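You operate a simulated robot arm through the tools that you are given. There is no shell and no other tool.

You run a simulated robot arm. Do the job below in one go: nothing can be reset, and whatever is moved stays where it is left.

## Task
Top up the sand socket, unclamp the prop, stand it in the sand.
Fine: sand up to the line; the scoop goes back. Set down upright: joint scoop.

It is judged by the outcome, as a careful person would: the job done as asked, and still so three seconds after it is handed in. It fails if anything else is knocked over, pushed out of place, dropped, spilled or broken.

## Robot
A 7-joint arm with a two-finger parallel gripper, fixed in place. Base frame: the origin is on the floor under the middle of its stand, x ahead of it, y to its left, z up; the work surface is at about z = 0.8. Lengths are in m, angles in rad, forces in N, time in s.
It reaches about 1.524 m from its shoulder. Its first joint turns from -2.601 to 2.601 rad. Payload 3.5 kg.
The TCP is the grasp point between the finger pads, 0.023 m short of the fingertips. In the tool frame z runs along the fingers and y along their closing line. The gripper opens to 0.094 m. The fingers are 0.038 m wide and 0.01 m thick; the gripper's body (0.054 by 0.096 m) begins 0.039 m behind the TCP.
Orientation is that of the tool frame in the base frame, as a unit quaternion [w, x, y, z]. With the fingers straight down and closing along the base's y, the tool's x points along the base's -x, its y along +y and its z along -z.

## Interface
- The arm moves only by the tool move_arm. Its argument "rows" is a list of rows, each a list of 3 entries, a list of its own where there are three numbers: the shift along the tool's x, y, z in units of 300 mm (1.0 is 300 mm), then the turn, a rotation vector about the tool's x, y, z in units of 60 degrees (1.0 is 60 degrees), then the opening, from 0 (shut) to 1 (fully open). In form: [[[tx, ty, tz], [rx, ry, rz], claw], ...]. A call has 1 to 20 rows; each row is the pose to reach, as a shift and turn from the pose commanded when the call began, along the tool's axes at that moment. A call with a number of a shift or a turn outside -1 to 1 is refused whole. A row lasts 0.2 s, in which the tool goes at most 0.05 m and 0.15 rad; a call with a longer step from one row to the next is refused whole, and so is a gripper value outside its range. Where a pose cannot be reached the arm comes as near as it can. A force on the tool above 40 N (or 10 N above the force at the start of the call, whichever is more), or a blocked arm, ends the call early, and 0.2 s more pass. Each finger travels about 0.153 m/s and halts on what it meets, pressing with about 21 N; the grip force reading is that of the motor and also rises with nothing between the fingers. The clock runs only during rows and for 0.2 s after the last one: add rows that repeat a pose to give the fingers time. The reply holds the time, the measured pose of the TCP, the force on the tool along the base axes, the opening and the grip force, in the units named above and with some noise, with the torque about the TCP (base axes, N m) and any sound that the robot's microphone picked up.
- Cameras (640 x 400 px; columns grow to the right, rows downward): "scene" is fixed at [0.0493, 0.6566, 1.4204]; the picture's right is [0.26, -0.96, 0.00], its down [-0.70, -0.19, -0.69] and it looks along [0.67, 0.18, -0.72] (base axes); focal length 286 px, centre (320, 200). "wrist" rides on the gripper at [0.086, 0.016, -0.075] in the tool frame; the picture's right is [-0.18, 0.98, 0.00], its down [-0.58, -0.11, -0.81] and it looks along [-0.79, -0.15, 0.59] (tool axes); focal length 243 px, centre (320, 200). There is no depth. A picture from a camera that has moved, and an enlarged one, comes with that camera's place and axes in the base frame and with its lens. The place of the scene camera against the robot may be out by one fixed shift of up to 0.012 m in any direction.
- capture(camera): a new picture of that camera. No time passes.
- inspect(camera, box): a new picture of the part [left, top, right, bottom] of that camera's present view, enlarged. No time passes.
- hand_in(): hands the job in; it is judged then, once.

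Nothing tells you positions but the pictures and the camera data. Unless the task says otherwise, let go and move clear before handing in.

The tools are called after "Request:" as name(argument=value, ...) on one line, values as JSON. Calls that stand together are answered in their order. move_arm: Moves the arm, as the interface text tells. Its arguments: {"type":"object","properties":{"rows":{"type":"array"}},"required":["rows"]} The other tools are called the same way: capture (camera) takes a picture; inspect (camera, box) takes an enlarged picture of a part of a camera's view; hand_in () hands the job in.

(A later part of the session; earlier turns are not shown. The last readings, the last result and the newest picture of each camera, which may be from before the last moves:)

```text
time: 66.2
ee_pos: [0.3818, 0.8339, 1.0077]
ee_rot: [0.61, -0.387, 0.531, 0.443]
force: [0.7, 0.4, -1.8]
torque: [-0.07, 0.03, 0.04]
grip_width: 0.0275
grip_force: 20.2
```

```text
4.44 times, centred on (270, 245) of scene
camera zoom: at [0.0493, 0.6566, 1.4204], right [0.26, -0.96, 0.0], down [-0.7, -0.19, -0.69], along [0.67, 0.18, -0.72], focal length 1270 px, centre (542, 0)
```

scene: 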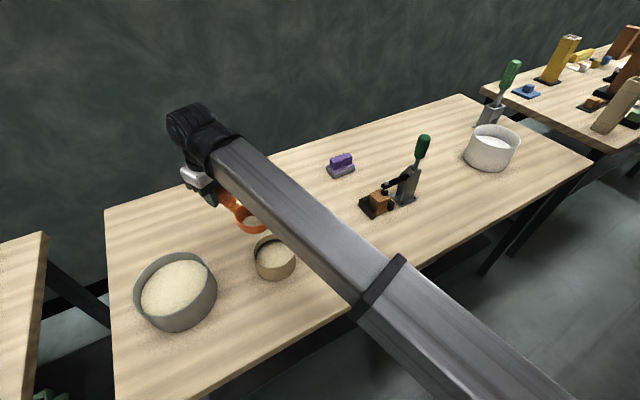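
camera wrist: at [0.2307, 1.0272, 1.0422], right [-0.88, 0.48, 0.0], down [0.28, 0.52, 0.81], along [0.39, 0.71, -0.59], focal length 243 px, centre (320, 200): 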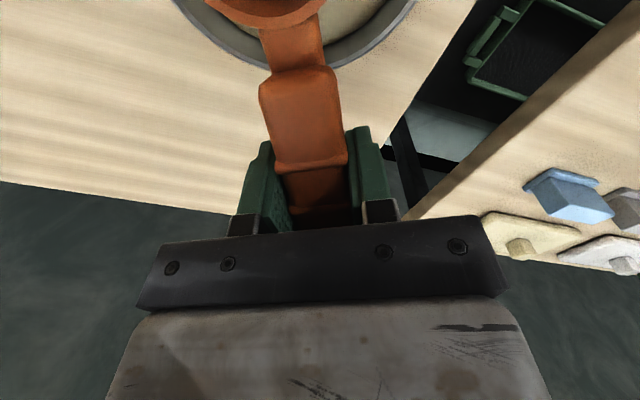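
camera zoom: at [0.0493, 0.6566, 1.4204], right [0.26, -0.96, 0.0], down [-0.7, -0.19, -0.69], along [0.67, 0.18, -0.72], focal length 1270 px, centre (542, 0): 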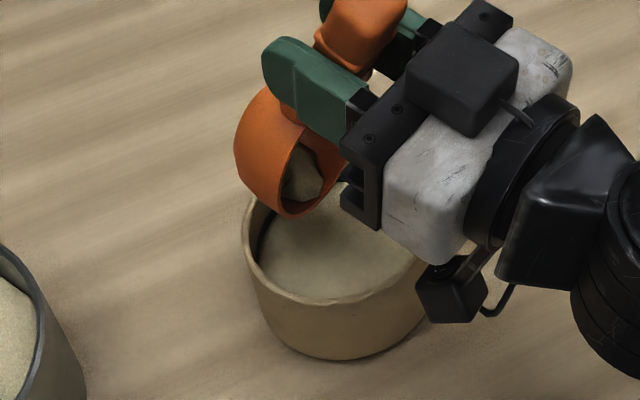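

Some sand still clings inside. I'll tilt further to about 112° and hold.

Request:
move_arm(rows=[[[0.004, 0, -0.04], [0, -0.08, 0], 0], [[0.008, 0, -0.08], [0, -0.16, 0], 0], [[0.0117, 0, -0.1155], [0, -0.233, 0], 0], [[0.0117, 0, -0.1155], [0, -0.233, 0], 0], [[0.0117, 0, -0.1155], [0, -0.233, 0], 0], [[0.0117, 0, -0.1155], [0, -0.233, 0], 0]])

Request:
inspect(camera="scene", box=[230, 200, 310, 290])

```text
time: 67.6
ee_pos: [0.3711, 0.8, 0.999]
ee_rot: [0.67, -0.331, 0.453, 0.487]
force: [-0.5, 0.2, -0.6]
torque: [-0.03, 0.03, 0.03]
grip_width: 0.0278
grip_force: 21.2
```

```text
4.44 times, centred on (270, 245) of scene
camera zoom: at [0.0493, 0.6566, 1.4204], right [0.26, -0.96, 0.0], down [-0.7, -0.19, -0.69], along [0.67, 0.18, -0.72], focal length 1270 px, centre (542, 0)
```

zoom: 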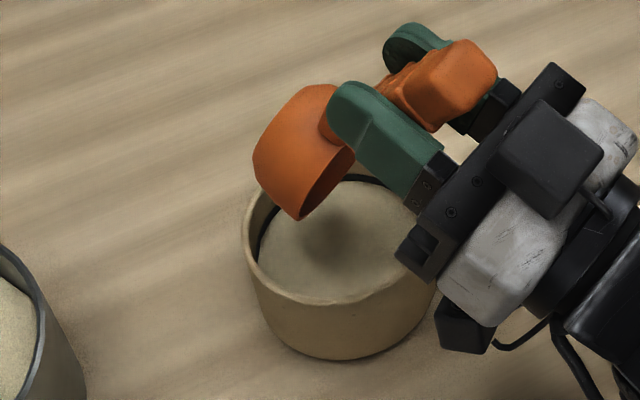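

The far wall of the cup is visible now, so I'll check the level.

Request:
inspect(camera="scene", box=[250, 225, 300, 260])

```text
11.43 times, centred on (275, 242) of scene
camera zoom: at [0.0493, 0.6566, 1.4204], right [0.26, -0.96, 0.0], down [-0.7, -0.19, -0.69], along [0.67, 0.18, -0.72], focal length 3265 px, centre (834, -286)
```

zoom: 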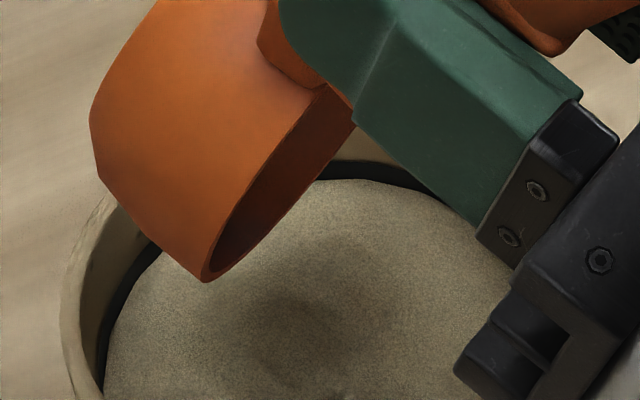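

The sand now sits within the dark line, roughly a third to half of the way up it. That's the fill done, so I'll level the scoop again.

Request:
move_arm(rows=[[[0.01, 0, 0.058], [0, 0.121, 0], 0], [[0.02, 0, 0.116], [0, 0.242, 0], 0], [[0.031, 0, 0.174], [0, 0.363, 0], 0], [[0.041, 0, 0.232], [0, 0.484, 0], 0], [[0.051, 0, 0.29], [0, 0.605, 0], 0], [[0.062, 0, 0.348], [0, 0.726, 0], 0], [[0.072, 0, 0.406], [0, 0.847, 0], 0], [[0.0824, 0, 0.4646], [0, 0.967, 0], 0]])

Request:
move_arm(rows=[[[-0.001, 0, 0.036], [0, 0.113, 0], 0], [[-0.002, 0, 0.072], [0, 0.226, 0], 0], [[-0.004, 0, 0.108], [0, 0.338, 0], 0], [[-0.005, 0, 0.144], [0, 0.45, 0], 0], [[-0.006, 0, 0.18], [0, 0.563, 0], 0], [[-0.008, 0, 0.216], [0, 0.675, 0], 0], [[-0.009, 0, 0.252], [0, 0.788, 0], 0], [[-0.01, 0, 0.2875], [0, 0.9, 0], 0], [[-0.01, 0, 0.2875], [0, 0.9, 0], 0]])

Request:
inspect(camera="scene", box=[220, 190, 290, 240])

Request:
inspect(camera="scene", box=[250, 225, 300, 260])

Request:
inspect(camera="wrist", box=[180, 0, 400, 130])

```text
time: 69.4
ee_pos: [0.4141, 0.9314, 1.029]
ee_rot: [0.365, -0.525, 0.722, 0.264]
force: [-0.4, -0.7, -0.9]
torque: [0.0, 0.01, -0.01]
grip_width: 0.0276
grip_force: 21.1
```

```text
time: 71.4
ee_pos: [0.4366, 0.9995, 0.9803]
ee_rot: [-0.002, -0.588, 0.809, -0.002]
force: [0.3, 0.1, -1.0]
torque: [0.09, 0.0, 0.0]
grip_width: 0.0277
grip_force: 20.6
```

```text
8.00 times, centred on (255, 215) of scene
camera zoom: at [0.0493, 0.6566, 1.4204], right [0.26, -0.96, 0.0], down [-0.7, -0.19, -0.69], along [0.67, 0.18, -0.72], focal length 2285 px, centre (840, 80)
```

zoom: 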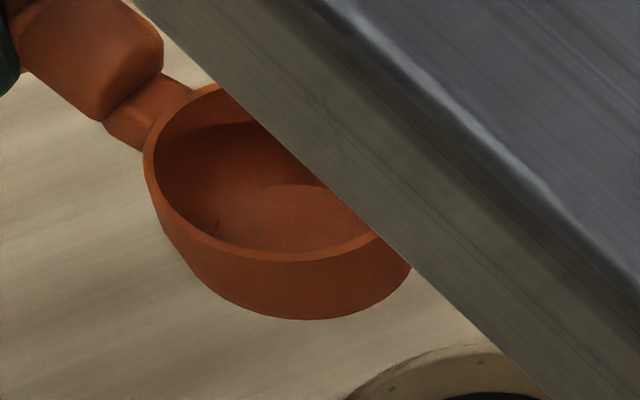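

```text
11.43 times, centred on (275, 242) of scene
camera zoom: at [0.0493, 0.6566, 1.4204], right [0.26, -0.96, 0.0], down [-0.7, -0.19, -0.69], along [0.67, 0.18, -0.72], focal length 3265 px, centre (834, -286)
```

zoom: 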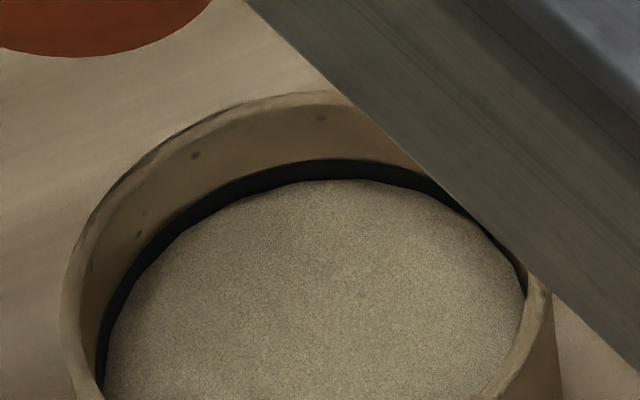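

```text
2.91 times, centred on (290, 65) of wrist
camera zoom: at [0.3927, 0.9227, 1.0554], right [-0.88, 0.48, 0.0], down [0.28, 0.52, 0.8], along [0.39, 0.7, -0.6], focal length 706 px, centre (407, 593)
```

zoom: 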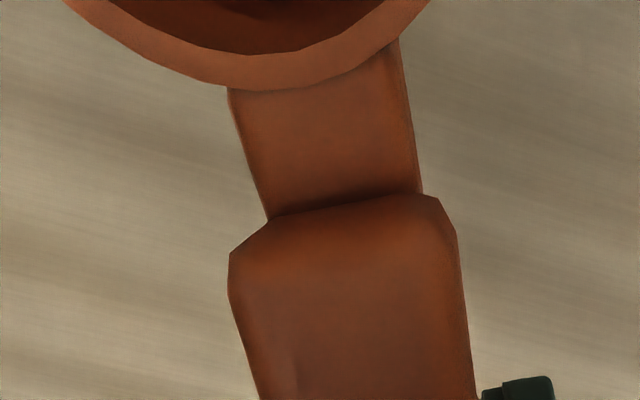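

The scoop is empty and the sand lies inside the line band, about 2 mm up from its lower edge. I'll check the level from another side with the wrist camera before putting the scoop away.

Request:
move_arm(rows=[[[0.09, 0.057, -0.01], [0, 0, 0], 0], [[0.18, 0.114, -0.017], [0, 0, 0], 0], [[0.27, 0.171, -0.017], [0, 0, 0], 0], [[0.36, 0.228, -0.017], [0, 0, 0], 0], [[0.45, 0.285, -0.017], [0, 0, 0], 0], [[0.539, 0.342, -0.017], [0, 0, 0], 0], [[0.539, 0.342, -0.017], [0, 0, 0], 0]])

Request:
capture(camera="wrist")

Request:
inspect(camera="wrist", box=[130, 20, 270, 150])

Request:
inspect(camera="scene", box=[250, 225, 300, 260])

```text
time: 73.0
ee_pos: [0.2886, 0.8783, 0.9859]
ee_rot: [-0.002, -0.588, 0.809, -0.001]
force: [0.7, 0.4, -1.0]
torque: [0.05, -0.05, -0.02]
grip_width: 0.0278
grip_force: 21.2
```

```text
taken
camera wrist: at [0.2444, 0.8006, 1.061], right [-0.88, 0.48, 0.0], down [0.28, 0.52, 0.8], along [0.39, 0.7, -0.6], focal length 243 px, centre (320, 200)
```

wrist: 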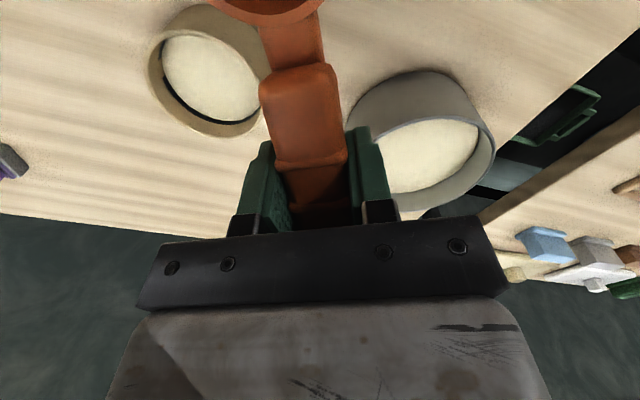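

```text
3.08 times, centred on (200, 85) of wrist
camera zoom: at [0.2444, 0.8006, 1.061], right [-0.88, 0.48, 0.0], down [0.28, 0.52, 0.8], along [0.39, 0.7, -0.6], focal length 746 px, centre (689, 554)
```

zoom: 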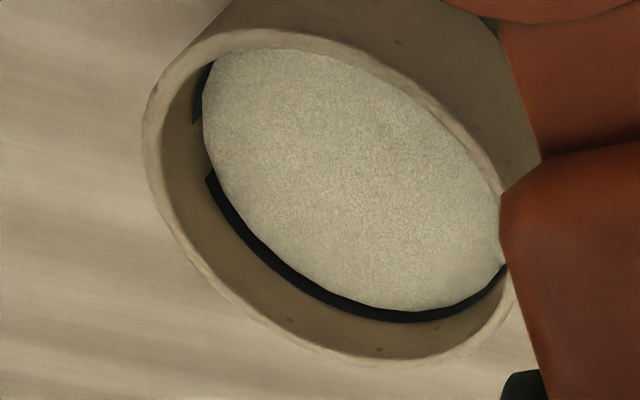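

```text
11.43 times, centred on (275, 242) of scene
camera zoom: at [0.0493, 0.6566, 1.4204], right [0.26, -0.96, 0.0], down [-0.7, -0.19, -0.69], along [0.67, 0.18, -0.72], focal length 3265 px, centre (834, -286)
```

zoom: 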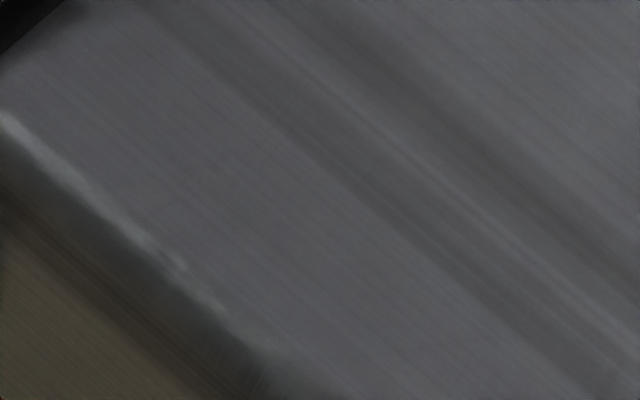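

From this side too, the sand surface meets the dark line all round, so the fill is right. Now I'll take the empty scoop back toward its original spot, turning it to its original heading.

Request:
move_arm(rows=[[[-0.041, -0.044, -0.01], [0, 0, 0.125], 0], [[-0.083, -0.088, -0.02], [0, 0, 0.25], 0], [[-0.124, -0.132, -0.033], [0, 0, 0.375], 0], [[-0.166, -0.176, -0.033], [0, 0, 0.5], 0], [[-0.207, -0.22, -0.033], [0, 0, 0.625], 0], [[-0.248, -0.264, -0.033], [0, 0, 0.75], 0], [[-0.29, -0.308, -0.033], [0, 0, 0.875], 0], [[-0.331, -0.352, -0.033], [0, 0, 1.0], 0], [[-0.331, -0.352, -0.033], [0, 0, 1.0], 0]])

```text
time: 75.0
ee_pos: [0.421, 0.9393, 0.9967]
ee_rot: [0.0, -0.104, 0.995, -0.003]
force: [0.0, 0.3, -0.9]
torque: [-0.02, -0.1, 0.04]
grip_width: 0.0276
grip_force: 21.1
```

The scoop is halfway round. I'll finish the turn and hover over its original place.

Request:
move_arm(rows=[[[-0.059, 0.016, 0], [0, 0, 0.12], 0], [[-0.118, 0.032, 0], [0, 0, 0.24], 0], [[-0.176, 0.047, 0], [0, 0, 0.36], 0], [[-0.235, 0.063, 0], [0, 0, 0.48], 0], [[-0.294, 0.079, 0], [0, 0, 0.6], 0], [[-0.353, 0.095, 0], [0, 0, 0.72], 0], [[-0.411, 0.11, 0], [0, 0, 0.84], 0], [[-0.47, 0.126, 0], [0, 0, 0.9575], 0], [[-0.47, 0.126, 0], [0, 0, 0.9575], 0]])

Request:
capture(camera="scene")

Request:
inspect(camera="wrist", box=[160, 60, 500, 250])

```text
time: 77.0
ee_pos: [0.5503, 1.0062, 0.9966]
ee_rot: [0.001, 0.387, 0.922, -0.002]
force: [0.1, -0.3, -1.2]
torque: [-0.08, -0.04, 0.02]
grip_width: 0.0277
grip_force: 21.5
```

```text
taken
```

scene: 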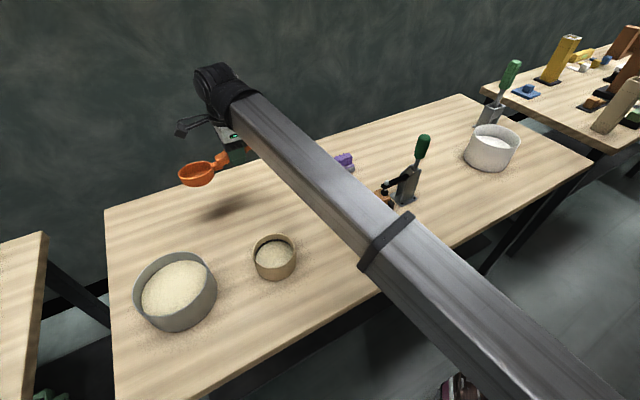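

```text
1.88 times, centred on (330, 155) of wrist
camera zoom: at [0.4998, 1.0795, 1.0707], right [0.83, 0.56, 0.0], down [0.33, -0.49, 0.81], along [0.45, -0.67, -0.59], focal length 457 px, centre (301, 285)
```

zoom: 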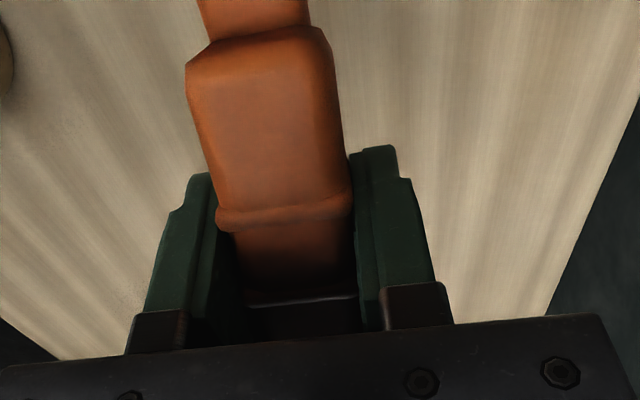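

The scoop slipped about 5.5 mm lower in the fingers during the last steep tilt, but it is still level. I'll lower it to just above the table and then feel for contact.

Request:
move_arm(rows=[[[0, 0, 0.08], [0, 0, 0], 0], [[0, 0, 0.18], [0, 0, 0], 0], [[0, 0, 0.28], [0, 0, 0], 0], [[0, 0, 0.37], [0, 0, 0], 0], [[0, 0, 0.43], [0, 0, 0], 0], [[0, 0, 0.46], [0, 0, 0], 0], [[0, 0, 0.46], [0, 0, 0], 0]])

Request:
inspect(camera="scene", box=[180, 120, 300, 230])

```text
time: 78.6
ee_pos: [0.5487, 1.0051, 0.8577]
ee_rot: [0.001, 0.386, 0.923, -0.002]
force: [-0.2, -0.2, -1.4]
torque: [-0.04, -0.02, 0.02]
grip_width: 0.028
grip_force: 20.8
```

```text
3.64 times, centred on (240, 175) of scene
camera zoom: at [0.0493, 0.6566, 1.4204], right [0.26, -0.96, 0.0], down [-0.7, -0.19, -0.69], along [0.67, 0.18, -0.72], focal length 1039 px, centre (611, 291)
```

zoom: 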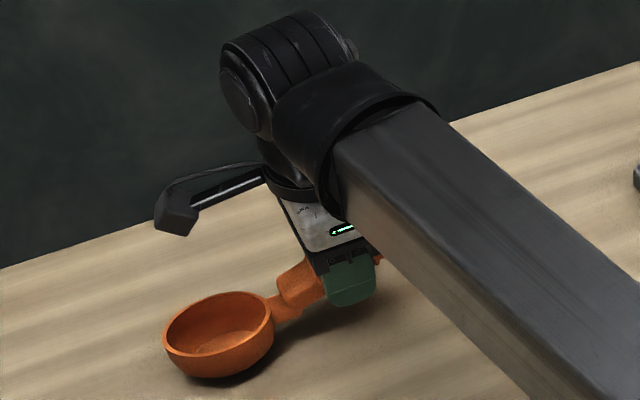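

The scoop is a few millimetres above the table and nearly at its original place. I'll nudge it 3 mm and lower in tiny steps until it touches.

Request:
move_arm(rows=[[[-0.005, 0, 0.005], [0, 0, 0], 0], [[-0.009, 0, 0.01], [0, 0, 0], 0], [[-0.009, 0, 0.014], [0, 0, 0], 0], [[-0.009, 0, 0.014], [0, 0, 0], 0]])

Request:
inspect(camera="scene", box=[180, 120, 300, 230])

```text
time: 79.6
ee_pos: [0.5511, 1.0043, 0.854]
ee_rot: [0.001, 0.386, 0.922, -0.003]
force: [0.1, 0.3, 0.2]
torque: [-0.11, -0.09, 0.0]
grip_width: 0.0277
grip_force: 21.4
```

```text
3.64 times, centred on (240, 175) of scene
camera zoom: at [0.0493, 0.6566, 1.4204], right [0.26, -0.96, 0.0], down [-0.7, -0.19, -0.69], along [0.67, 0.18, -0.72], focal length 1039 px, centre (611, 291)
```

zoom: 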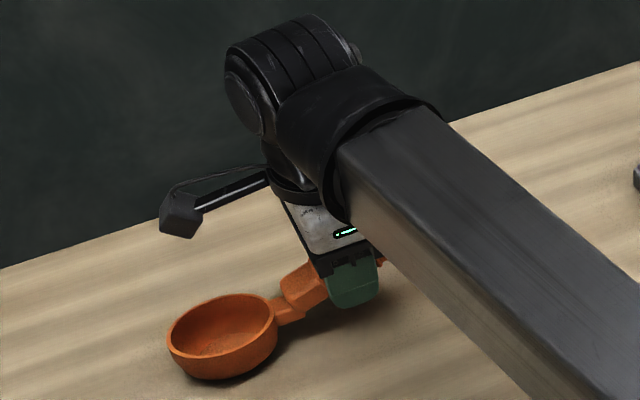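

It looks close to contact already. I'll take another millimetre and a half and read the force.

Request:
move_arm(rows=[[[0, 0, 0.002], [0, 0, 0], 0], [[0, 0, 0.004], [0, 0, 0], 0], [[0, 0, 0.004], [0, 0, 0], 0]])

```text
time: 80.4
ee_pos: [0.5523, 1.004, 0.8519]
ee_rot: [0.001, 0.385, 0.923, -0.003]
force: [0.8, 0.3, -1.3]
torque: [-0.07, -0.01, -0.01]
grip_width: 0.0278
grip_force: 21.1
```

There is no contact yet. I'll continue down another 2 mm.

Request:
move_arm(rows=[[[0, 0, 0.002], [0, 0, 0], 0], [[0, 0, 0.004], [0, 0, 0], 0], [[0, 0, 0.006], [0, 0, 0], 0], [[0, 0, 0.006], [0, 0, 0], 0]])

Request:
inspect(camera="scene", box=[190, 180, 250, 230])

```text
time: 81.4
ee_pos: [0.5504, 1.0031, 0.8504]
ee_rot: [0.0, 0.386, 0.922, -0.002]
force: [1.9, 0.8, 7.7]
torque: [0.52, 0.35, -0.1]
grip_width: 0.0276
grip_force: 21.1
```

```text
8.00 times, centred on (220, 205) of scene
camera zoom: at [0.0493, 0.6566, 1.4204], right [0.26, -0.96, 0.0], down [-0.7, -0.19, -0.69], along [0.67, 0.18, -0.72], focal length 2285 px, centre (1120, 160)
```

zoom: 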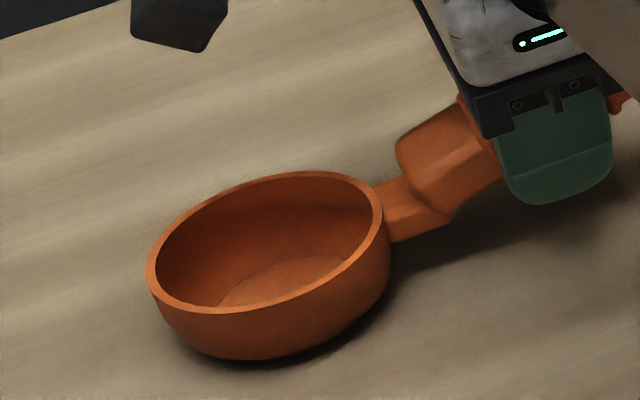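

The scoop is now resting on the table (8 N, acting at its bowl). I'll open the fingers and rise straight up.

Request:
move_arm(rows=[[[0, 0, -0.002], [0, 0, 0], 0], [[0, 0, -0.002], [0, 0, 0], 0.4], [[0, 0, -0.002], [0, 0, 0], 0.7], [[0, 0, -0.002], [0, 0, 0], 1], [[0, 0, -0.002], [0, 0, 0], 1], [[0, 0, -0.002], [0, 0, 0], 1]])

Request:
inspect(camera="wrist", box=[160, 60, 500, 250])

Request:
inspect(camera="scene", box=[180, 120, 300, 230])

```text
time: 82.8
ee_pos: [0.5519, 1.0043, 0.8507]
ee_rot: [0.002, 0.386, 0.922, -0.002]
force: [-0.2, -0.4, -0.5]
torque: [-0.01, 0.0, 0.02]
grip_width: 0.0939
grip_force: 0.0
```

```text
1.88 times, centred on (330, 155) of wrist
camera zoom: at [0.501, 1.0766, 0.9253], right [0.83, 0.56, 0.0], down [0.33, -0.49, 0.81], along [0.45, -0.67, -0.59], focal length 457 px, centre (301, 285)
```

zoom: 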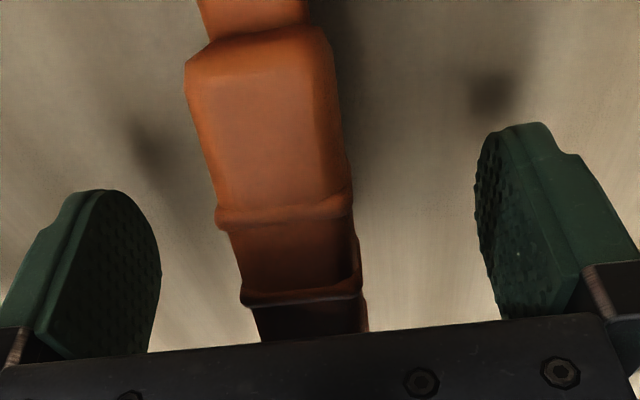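

```text
3.64 times, centred on (240, 175) of scene
camera zoom: at [0.0493, 0.6566, 1.4204], right [0.26, -0.96, 0.0], down [-0.7, -0.19, -0.69], along [0.67, 0.18, -0.72], focal length 1039 px, centre (611, 291)
```

zoom: 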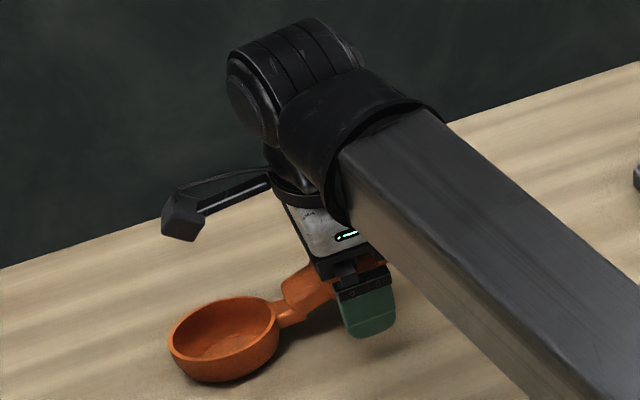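

The scoop is released and stands where it started, bowl up. I'll rise clear and then look at the clamp.

Request:
move_arm(rows=[[[0, 0, -0.06], [0, 0, 0], 1], [[0, 0, -0.16], [0, 0, 0], 1], [[0, 0, -0.28], [0, 0, 0], 1], [[0, 0, -0.42], [0, 0, 0], 1], [[0, 0, -0.56], [0, 0, 0], 1], [[0, 0, -0.7], [0, 0, 0], 1], [[0, 0, -0.7], [0, 0, 0], 1]])

Request:
inspect(camera="scene", box=[180, 120, 300, 230])

Request:
inspect(camera="scene", box=[340, 120, 450, 230])

```text
time: 84.4
ee_pos: [0.5518, 1.0045, 1.0599]
ee_rot: [0.0, 0.386, 0.923, -0.002]
force: [-0.3, -0.4, -0.1]
torque: [-0.03, -0.02, 0.02]
grip_width: 0.0939
grip_force: 0.1
```

```text
3.64 times, centred on (240, 175) of scene
camera zoom: at [0.0493, 0.6566, 1.4204], right [0.26, -0.96, 0.0], down [-0.7, -0.19, -0.69], along [0.67, 0.18, -0.72], focal length 1039 px, centre (611, 291)
```

zoom: 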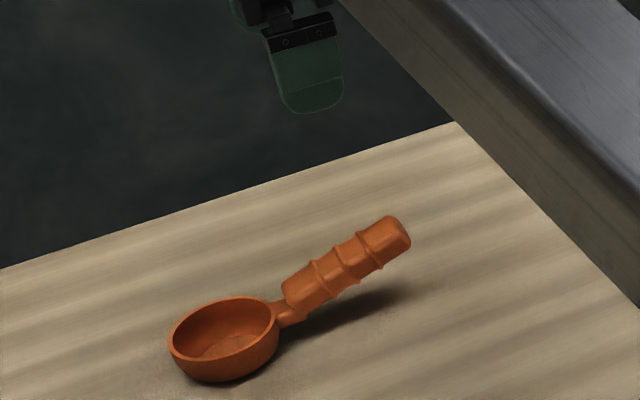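

```text
3.64 times, centred on (395, 175) of scene
camera zoom: at [0.0493, 0.6566, 1.4204], right [0.26, -0.96, 0.0], down [-0.7, -0.19, -0.69], along [0.67, 0.18, -0.72], focal length 1039 px, centre (47, 291)
```

zoom: 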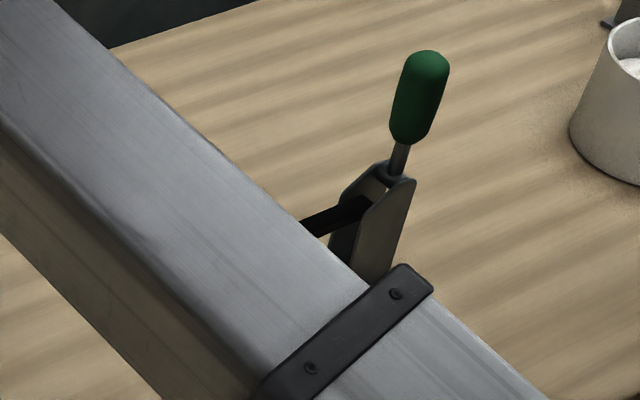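

The scoop stands exactly as it did at the start. Now I'll move over toward the clamp, turning the wrist back, to study it from close up.

Request:
move_arm(rows=[[[-0.074, -0.061, -0.02], [0, 0, -0.11], 1], [[-0.147, -0.122, -0.04], [0, 0, -0.22], 1], [[-0.221, -0.183, -0.06], [0, 0, -0.33], 1], [[-0.294, -0.244, -0.08], [0, 0, -0.44], 1], [[-0.368, -0.305, -0.1], [0, 0, -0.55], 1], [[-0.441, -0.366, -0.1], [0, 0, -0.66], 1], [[-0.515, -0.427, -0.1], [0, 0, -0.758], 1]])

Request:
move_arm(rows=[[[-0.01, -0.11, 0.02], [0, 0, 0], 1], [[-0.02, -0.22, 0.05], [0, 0, 0], 1], [[-0.03, -0.33, 0.07], [0, 0, 0], 1], [[-0.04, -0.44, 0.1], [0, 0, 0], 1], [[-0.05, -0.55, 0.13], [0, 0, 0], 1], [[-0.057, -0.66, 0.15], [0, 0, 0], 1], [[-0.057, -0.66, 0.15], [0, 0, 0], 1]])

Request:
capture(camera="wrist")

Request:
inspect(camera="wrist", box=[220, 0, 420, 180])

Request:
capture(camera="scene")

```text
time: 86.0
ee_pos: [0.5683, 0.8043, 1.0907]
ee_rot: [0.0, -0.002, 1.0, -0.003]
force: [0.2, 0.2, -0.4]
torque: [0.0, 0.02, -0.01]
grip_width: 0.094
grip_force: 0.0
```

```text
time: 87.6
ee_pos: [0.5865, 0.6055, 1.0482]
ee_rot: [0.0, -0.001, 1.0, -0.003]
force: [0.4, -0.1, 0.6]
torque: [0.01, 0.01, 0.0]
grip_width: 0.0938
grip_force: 0.2
```

```text
taken
camera wrist: at [0.4976, 0.6217, 1.1238], right [0.18, 0.98, 0.0], down [0.58, -0.1, 0.81], along [0.79, -0.15, -0.59], focal length 243 px, centre (320, 200)
```

wrist: 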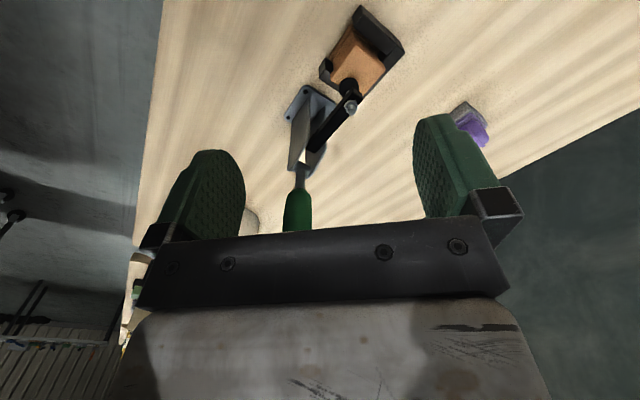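

```text
2.22 times, centred on (320, 90) of wrist
camera zoom: at [0.4976, 0.6217, 1.1238], right [0.18, 0.98, 0.0], down [0.58, -0.1, 0.81], along [0.79, -0.15, -0.59], focal length 539 px, centre (320, 444)
```

zoom: 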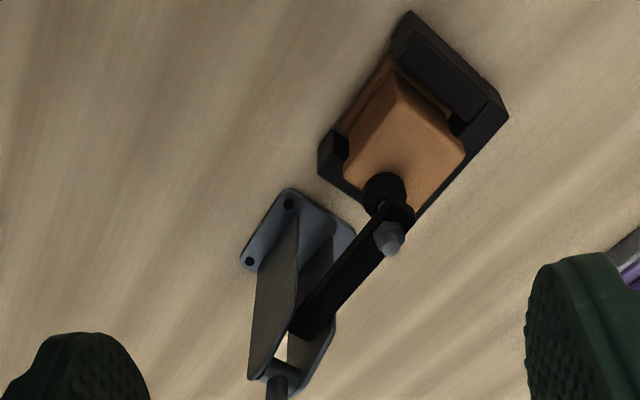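

```text
taken
```

scene: 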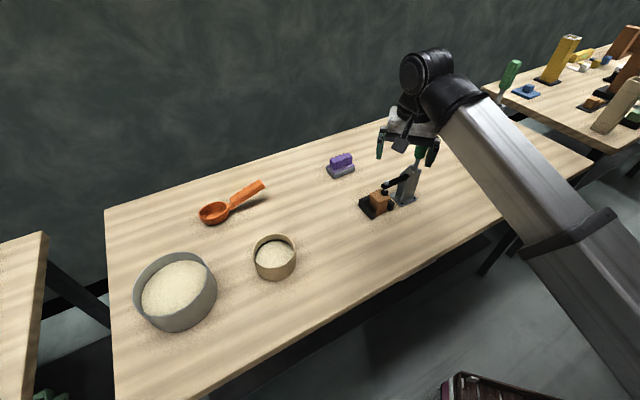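

The prop's top centre is near (0.633, 0.639, 0.853), and the clamp's base is at about (0.694, 0.572) with an upright green handle. I'll back off and rise to see the whole handle between the fingers.

Request:
move_arm(rows=[[[0.07, -0.013, -0.09], [0, 0, 0], 1], [[0.14, -0.027, -0.17], [0, 0, 0], 1], [[0.2, -0.04, -0.255], [0, 0, 0], 1], [[0.27, -0.053, -0.34], [0, 0, 0], 1], [[0.333, -0.067, -0.423], [0, 0, 0], 1], [[0.333, -0.067, -0.423], [0, 0, 0], 1]])

Request:
capture(camera="wrist")

Request:
inspect(camera="wrist", box=[240, 80, 420, 230])

Request:
inspect(camera="scene", box=[350, 120, 440, 220])

```text
time: 89.0
ee_pos: [0.4939, 0.5936, 1.1571]
ee_rot: [0.012, 0.0, 1.0, 0.009]
force: [1.1, -0.1, -0.6]
torque: [-0.02, -0.03, -0.02]
grip_width: 0.0939
grip_force: 0.0
out of reach, approached as far as the arm can: row 4, 5, 6
```

```text
taken
camera wrist: at [0.404, 0.6081, 1.2295], right [0.18, 0.98, 0.02], down [0.56, -0.12, 0.82], along [0.81, -0.14, -0.58], focal length 243 px, centre (320, 200)
```

wrist: 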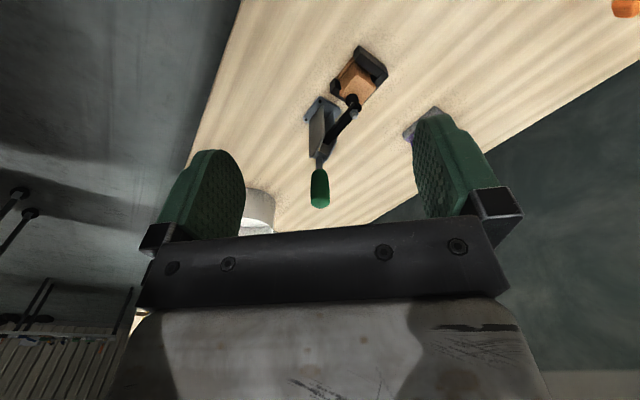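

```text
2.67 times, centred on (330, 155) of wrist
camera zoom: at [0.404, 0.6081, 1.2295], right [0.18, 0.98, 0.02], down [0.56, -0.12, 0.82], along [0.81, -0.14, -0.58], focal length 647 px, centre (293, 320)
```

zoom: 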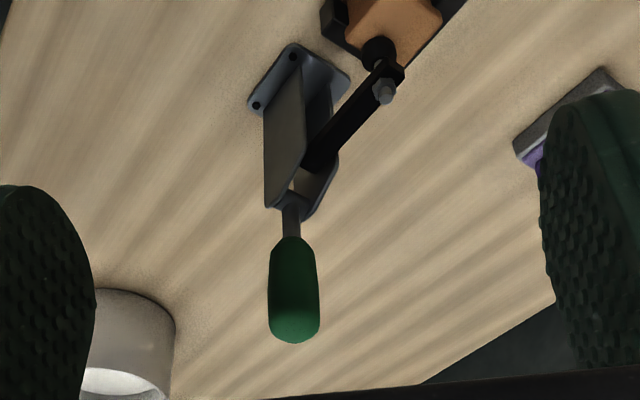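

```text
4.00 times, centred on (395, 170) of scene
camera zoom: at [0.0493, 0.6566, 1.4204], right [0.26, -0.96, 0.0], down [-0.7, -0.19, -0.69], along [0.67, 0.18, -0.72], focal length 1143 px, centre (20, 320)
```

zoom: 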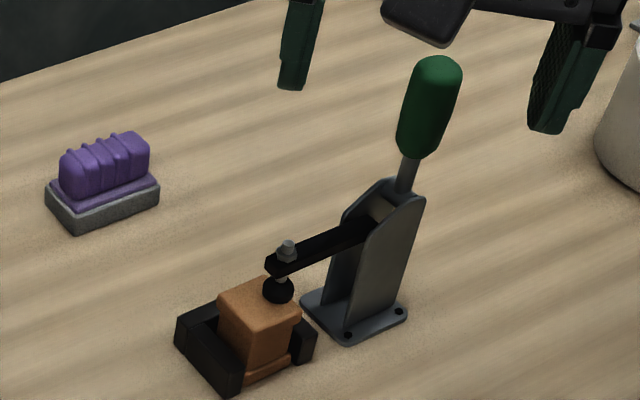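

The handle stands almost vertically at about (0.698, 0.560), with its grip from z ≈ 0.96 to 1.03, so it should open by swinging back, away from the prop. I'll close the fingers and bring them to the prop side of the handle, high above it first.

Request:
move_arm(rows=[[[-0.07, 0.002, 0.02], [0, 0, 0.1], 0.8], [[-0.14, 0.003, 0.05], [0, 0, 0.2], 0.6], [[-0.21, 0.005, 0.07], [0, 0, 0.3], 0.4], [[-0.28, 0.006, 0.1], [0, 0, 0.4], 0.2], [[-0.35, 0.008, 0.13], [0, 0, 0.5], 0], [[-0.42, 0.01, 0.15], [0, 0, 0.6], 0], [[-0.5, 0.011, 0.18], [0, 0, 0.7], 0], [[-0.567, 0.013, 0.2], [0, 0, 0.803], 0], [[-0.567, 0.013, 0.2], [0, 0, 0.803], 0]])

Request:
capture(camera="wrist")

Request:
inspect(camera="scene", box=[340, 90, 460, 220])

```text
time: 91.0
ee_pos: [0.663, 0.5974, 1.0958]
ee_rot: [0.001, 0.409, 0.913, -0.002]
force: [-0.3, 0.3, -0.6]
torque: [0.01, 0.0, -0.02]
grip_width: 0.0001
grip_force: 21.3
out of reach, approached as far as the arm can: row 1
```

```text
taken
camera wrist: at [0.6163, 0.6728, 1.1699], right [0.86, 0.52, 0.0], down [0.31, -0.5, 0.81], along [0.42, -0.69, -0.59], focal length 243 px, centre (320, 200)
```

wrist: 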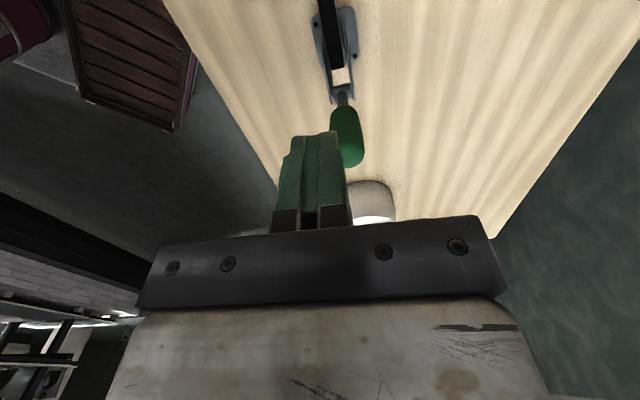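

```text
3.08 times, centred on (400, 155) of scene
camera zoom: at [0.0493, 0.6566, 1.4204], right [0.26, -0.96, 0.0], down [-0.7, -0.19, -0.69], along [0.67, 0.18, -0.72], focal length 879 px, centre (74, 338)
```

zoom: 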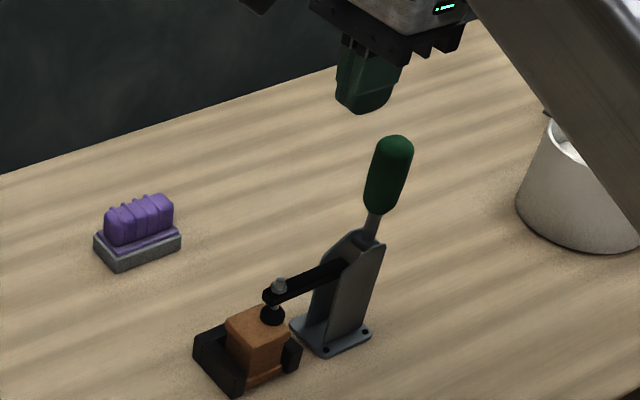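

From this side I get a better fix: the handle grip ends near (0.721, 0.555, 1.01) and leans slightly back. I'll line the closed fingers up with it and lower them on the prop side of the grip.

Request:
move_arm(rows=[[[0, 0.024, 0.08], [0, 0, 0], 0], [[0, 0.048, 0.17], [0, 0, 0], 0], [[0, 0.048, 0.25], [0, 0, 0], 0], [[0, 0.048, 0.286], [0, 0, 0], 0], [[0, 0.048, 0.286], [0, 0, 0], 0]])

Request:
capture(camera="wrist")

Request:
inspect(camera="scene", box=[340, 90, 460, 220])

```text
time: 92.2
ee_pos: [0.6749, 0.6066, 1.0096]
ee_rot: [0.001, 0.407, 0.913, -0.002]
force: [-0.3, 0.1, -0.5]
torque: [0.0, -0.02, 0.02]
grip_width: 0.0001
grip_force: 20.9
```

```text
taken
camera wrist: at [0.6279, 0.6812, 1.0841], right [0.85, 0.52, 0.0], down [0.31, -0.5, 0.81], along [0.42, -0.69, -0.59], focal length 243 px, centre (320, 200)
```

wrist: 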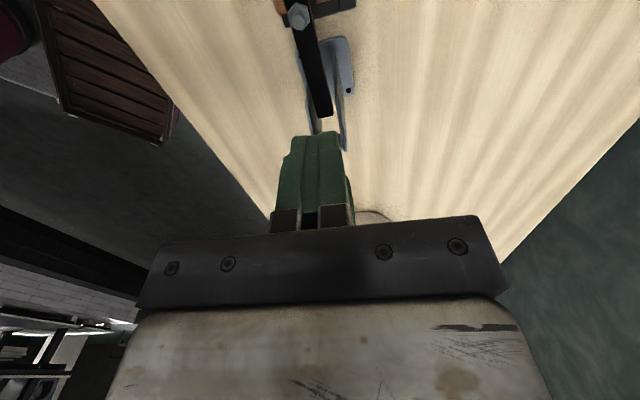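

```text
3.08 times, centred on (400, 155) of scene
camera zoom: at [0.0493, 0.6566, 1.4204], right [0.26, -0.96, 0.0], down [-0.7, -0.19, -0.69], along [0.67, 0.18, -0.72], focal length 879 px, centre (74, 338)
```

zoom: 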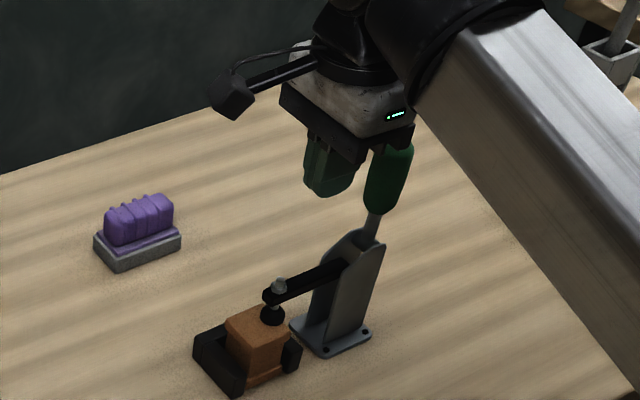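

The fingers are lined up in front of the handle with about 3 cm of clearance. I'll push it back slowly and watch the force.

Request:
move_arm(rows=[[[-0.05, 0, 0], [0, 0, 0], 0], [[-0.095, 0, 0], [0, 0, 0], 0], [[-0.11, 0, 0], [0, 0, 0], 0], [[-0.125, 0, -0.003], [0, 0, 0], 0], [[-0.14, 0, -0.006], [0, 0, 0], 0], [[-0.155, 0, -0.01], [0, 0, 0], 0], [[-0.176, 0, -0.017], [0, 0, 0], 0]])

Request:
inspect(camera="scene", box=[340, 90, 460, 220])

Request:
capture(camera="wrist")

```text
time: 93.8
ee_pos: [0.7108, 0.5674, 1.0136]
ee_rot: [0.002, 0.408, 0.913, -0.003]
force: [-0.2, 1.9, -0.9]
torque: [0.04, -0.01, -0.01]
grip_width: 0.0
grip_force: 21.2
```

```text
3.08 times, centred on (400, 155) of scene
camera zoom: at [0.0493, 0.6566, 1.4204], right [0.26, -0.96, 0.0], down [-0.7, -0.19, -0.69], along [0.67, 0.18, -0.72], focal length 879 px, centre (74, 338)
```

zoom: 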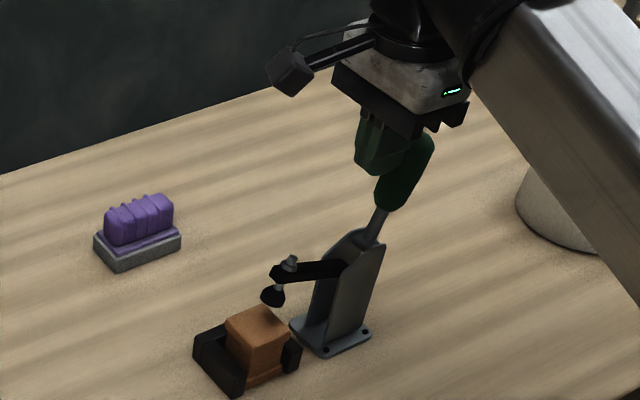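

```text
taken
camera wrist: at [0.6632, 0.6434, 1.0886], right [0.85, 0.52, 0.0], down [0.31, -0.5, 0.81], along [0.42, -0.69, -0.59], focal length 243 px, centre (320, 200)
```

wrist: 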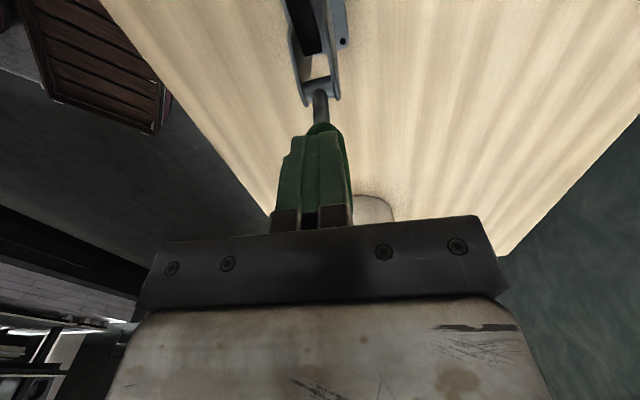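

It works: the handle swings back easily and the clamp's arm lifts off the prop. I'll continue along the arc.

Request:
move_arm(rows=[[[-0.029, 0, -0.002], [0, 0, 0], 0], [[-0.058, 0, -0.003], [0, 0, 0], 0], [[-0.087, 0, 0.005], [0, 0, 0], 0], [[-0.116, 0, 0.015], [0, 0, 0], 0], [[-0.14, 0, 0.031], [0, 0, 0], 0], [[-0.163, 0, 0.049], [0, 0, 0], 0]])

Request:
inspect(camera="scene", box=[340, 90, 460, 220])

```text
time: 95.2
ee_pos: [0.7425, 0.5313, 1.0004]
ee_rot: [0.002, 0.407, 0.913, -0.002]
force: [-0.5, -0.7, -0.1]
torque: [-0.02, -0.01, 0.0]
grip_width: 0.0003
grip_force: 21.2
```

```text
3.08 times, centred on (400, 155) of scene
camera zoom: at [0.0493, 0.6566, 1.4204], right [0.26, -0.96, 0.0], down [-0.7, -0.19, -0.69], along [0.67, 0.18, -0.72], focal length 879 px, centre (74, 338)
```

zoom: 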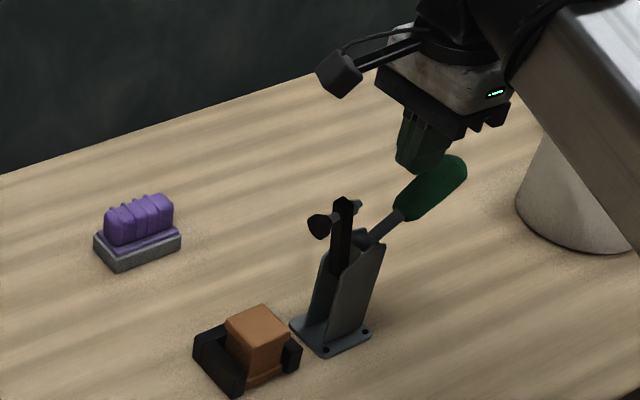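

The clamp arm now stands upright, well clear of the prop. I'll push a little further so it stays open.

Request:
move_arm(rows=[[[-0.014, 0, 0.014], [0, 0, 0], 0], [[-0.028, 0, 0.029], [0, 0, 0], 0], [[-0.041, 0, 0.043], [0, 0, 0], 0]])

Request:
inspect(camera="scene", box=[340, 90, 460, 220])

```text
time: 96.0
ee_pos: [0.7518, 0.5228, 0.9875]
ee_rot: [0.0, 0.408, 0.913, -0.002]
force: [0.6, 1.0, 0.3]
torque: [-0.01, 0.02, 0.01]
grip_width: 0.0
grip_force: 21.2
```

```text
3.08 times, centred on (400, 155) of scene
camera zoom: at [0.0493, 0.6566, 1.4204], right [0.26, -0.96, 0.0], down [-0.7, -0.19, -0.69], along [0.67, 0.18, -0.72], focal length 879 px, centre (74, 338)
```

zoom: 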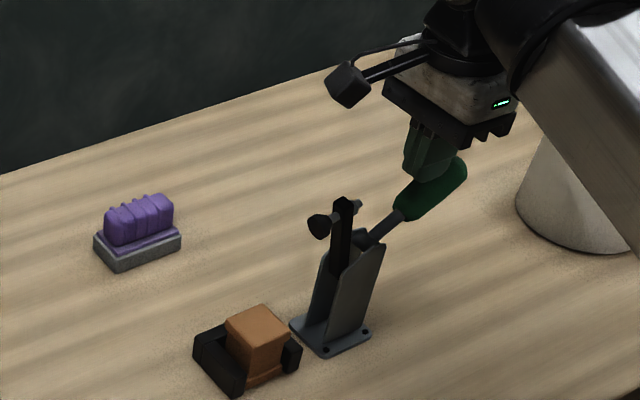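

The clamp arm and handle did not change, so it has most likely settled at its open stop. I'll lift the fingers straight up and check that it stays open.

Request:
move_arm(rows=[[[0, 0, -0.08], [0, 0, 0], 0], [[0, 0, -0.2], [0, 0, 0], 0], [[0, 0, -0.35], [0, 0, 0], 0], [[0, 0, -0.42], [0, 0, 0], 0], [[0, 0, -0.42], [0, 0, 0], 0], [[0, 0, -0.42], [0, 0, 0], 0]])

Request:
inspect(camera="scene", box=[340, 90, 460, 220])

Request:
capture(camera="wrist")

```text
time: 97.4
ee_pos: [0.7513, 0.5211, 1.1133]
ee_rot: [0.001, 0.408, 0.913, -0.003]
force: [-0.5, -0.5, 0.0]
torque: [0.0, 0.01, 0.01]
grip_width: 0.0
grip_force: 21.0
```

```text
3.08 times, centred on (400, 155) of scene
camera zoom: at [0.0493, 0.6566, 1.4204], right [0.26, -0.96, 0.0], down [-0.7, -0.19, -0.69], along [0.67, 0.18, -0.72], focal length 879 px, centre (74, 338)
```

zoom: 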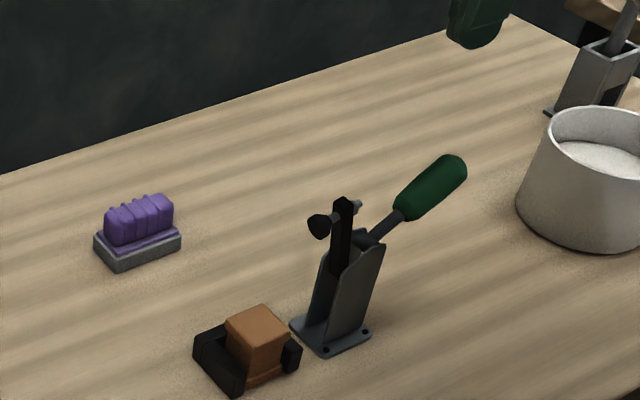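

```text
taken
camera wrist: at [0.7038, 0.5974, 1.1873], right [0.85, 0.52, 0.0], down [0.31, -0.5, 0.81], along [0.42, -0.69, -0.59], focal length 243 px, centre (320, 200)
```

wrist: 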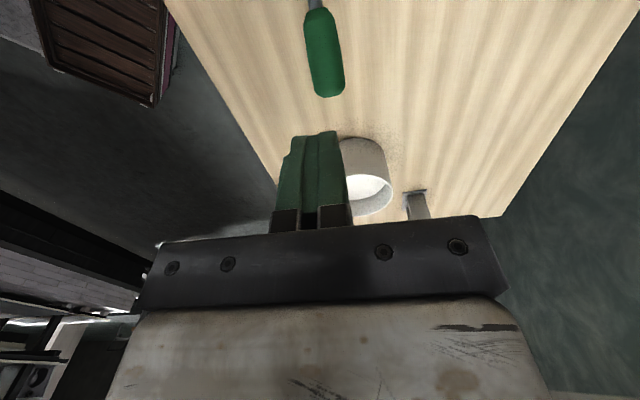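

The clamp stays open and the prop sits untouched in its nest. I'll zoom in on the prop to plan the grasp.

Request:
inspect(camera="scene", box=[355, 175, 405, 220])

```text
8.89 times, centred on (380, 198) of scene
camera zoom: at [0.0493, 0.6566, 1.4204], right [0.26, -0.96, 0.0], down [-0.7, -0.19, -0.69], along [0.67, 0.18, -0.72], focal length 2539 px, centre (-213, 222)
```

zoom: 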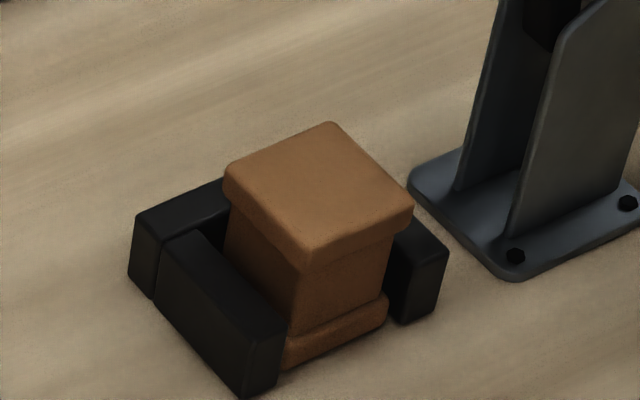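

The prop is a small pedestal with a wider cap (about 45 mm square, top at 0.853) and base, nested between low black blocks. I'll move over it, open the gripper and look down from closer.

Request:
move_arm(rows=[[[0.12, -0.006, 0], [0, 0, -0.01], 0.3], [[0.24, -0.012, 0], [0, 0, -0.02], 0.6], [[0.36, -0.019, 0], [0, 0, -0.03], 1], [[0.48, -0.025, 0], [0, 0, -0.037], 1], [[0.582, -0.031, 0], [0, 0, -0.037], 1], [[0.582, -0.031, 0.1], [0, 0, -0.037], 1], [[0.582, -0.031, 0.23], [0, 0, -0.037], 1], [[0.582, -0.031, 0.36], [0, 0, -0.037], 1], [[0.582, -0.031, 0.45], [0, 0, -0.037], 1], [[0.582, -0.031, 0.45], [0, 0, -0.037], 1]])

Request:
capture(camera="wrist")

Request:
inspect(camera="wrist", box=[220, 20, 440, 200])

Request:
inspect(camera="scene", box=[340, 110, 450, 220])

```text
time: 99.6
ee_pos: [0.6253, 0.645, 0.9761]
ee_rot: [0.001, 0.39, 0.921, -0.002]
force: [0.3, 0.1, -0.5]
torque: [-0.01, -0.02, -0.02]
grip_width: 0.0938
grip_force: 0.1
```

```text
taken
camera wrist: at [0.5759, 0.7196, 1.0508], right [0.83, 0.55, 0.0], down [0.33, -0.49, 0.81], along [0.44, -0.68, -0.59], focal length 243 px, centre (320, 200)
```

wrist: 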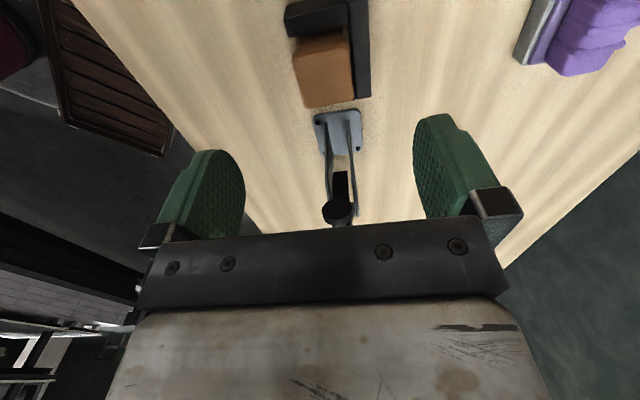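

```text
2.22 times, centred on (330, 110) of wrist
camera zoom: at [0.5759, 0.7196, 1.0508], right [0.83, 0.55, 0.0], down [0.33, -0.49, 0.81], along [0.44, -0.68, -0.59], focal length 539 px, centre (298, 400)
```

zoom: 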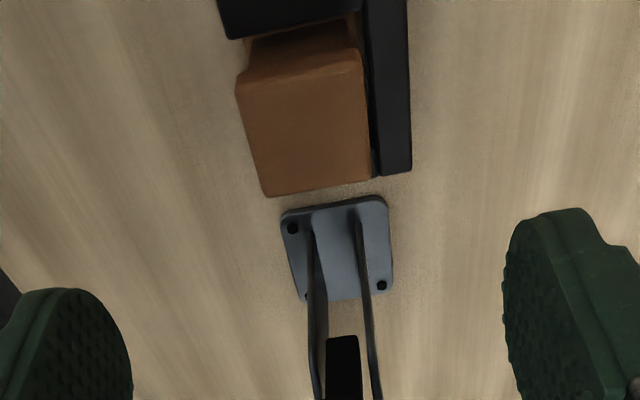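

```text
3.64 times, centred on (395, 165) of scene
camera zoom: at [0.0493, 0.6566, 1.4204], right [0.26, -0.96, 0.0], down [-0.7, -0.19, -0.69], along [0.67, 0.18, -0.72], focal length 1039 px, centre (47, 327)
```

zoom: 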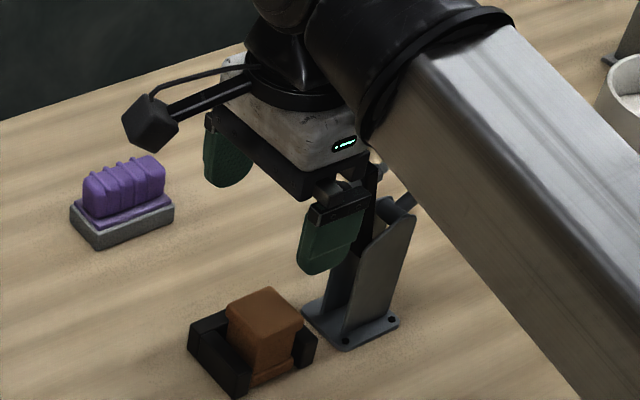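

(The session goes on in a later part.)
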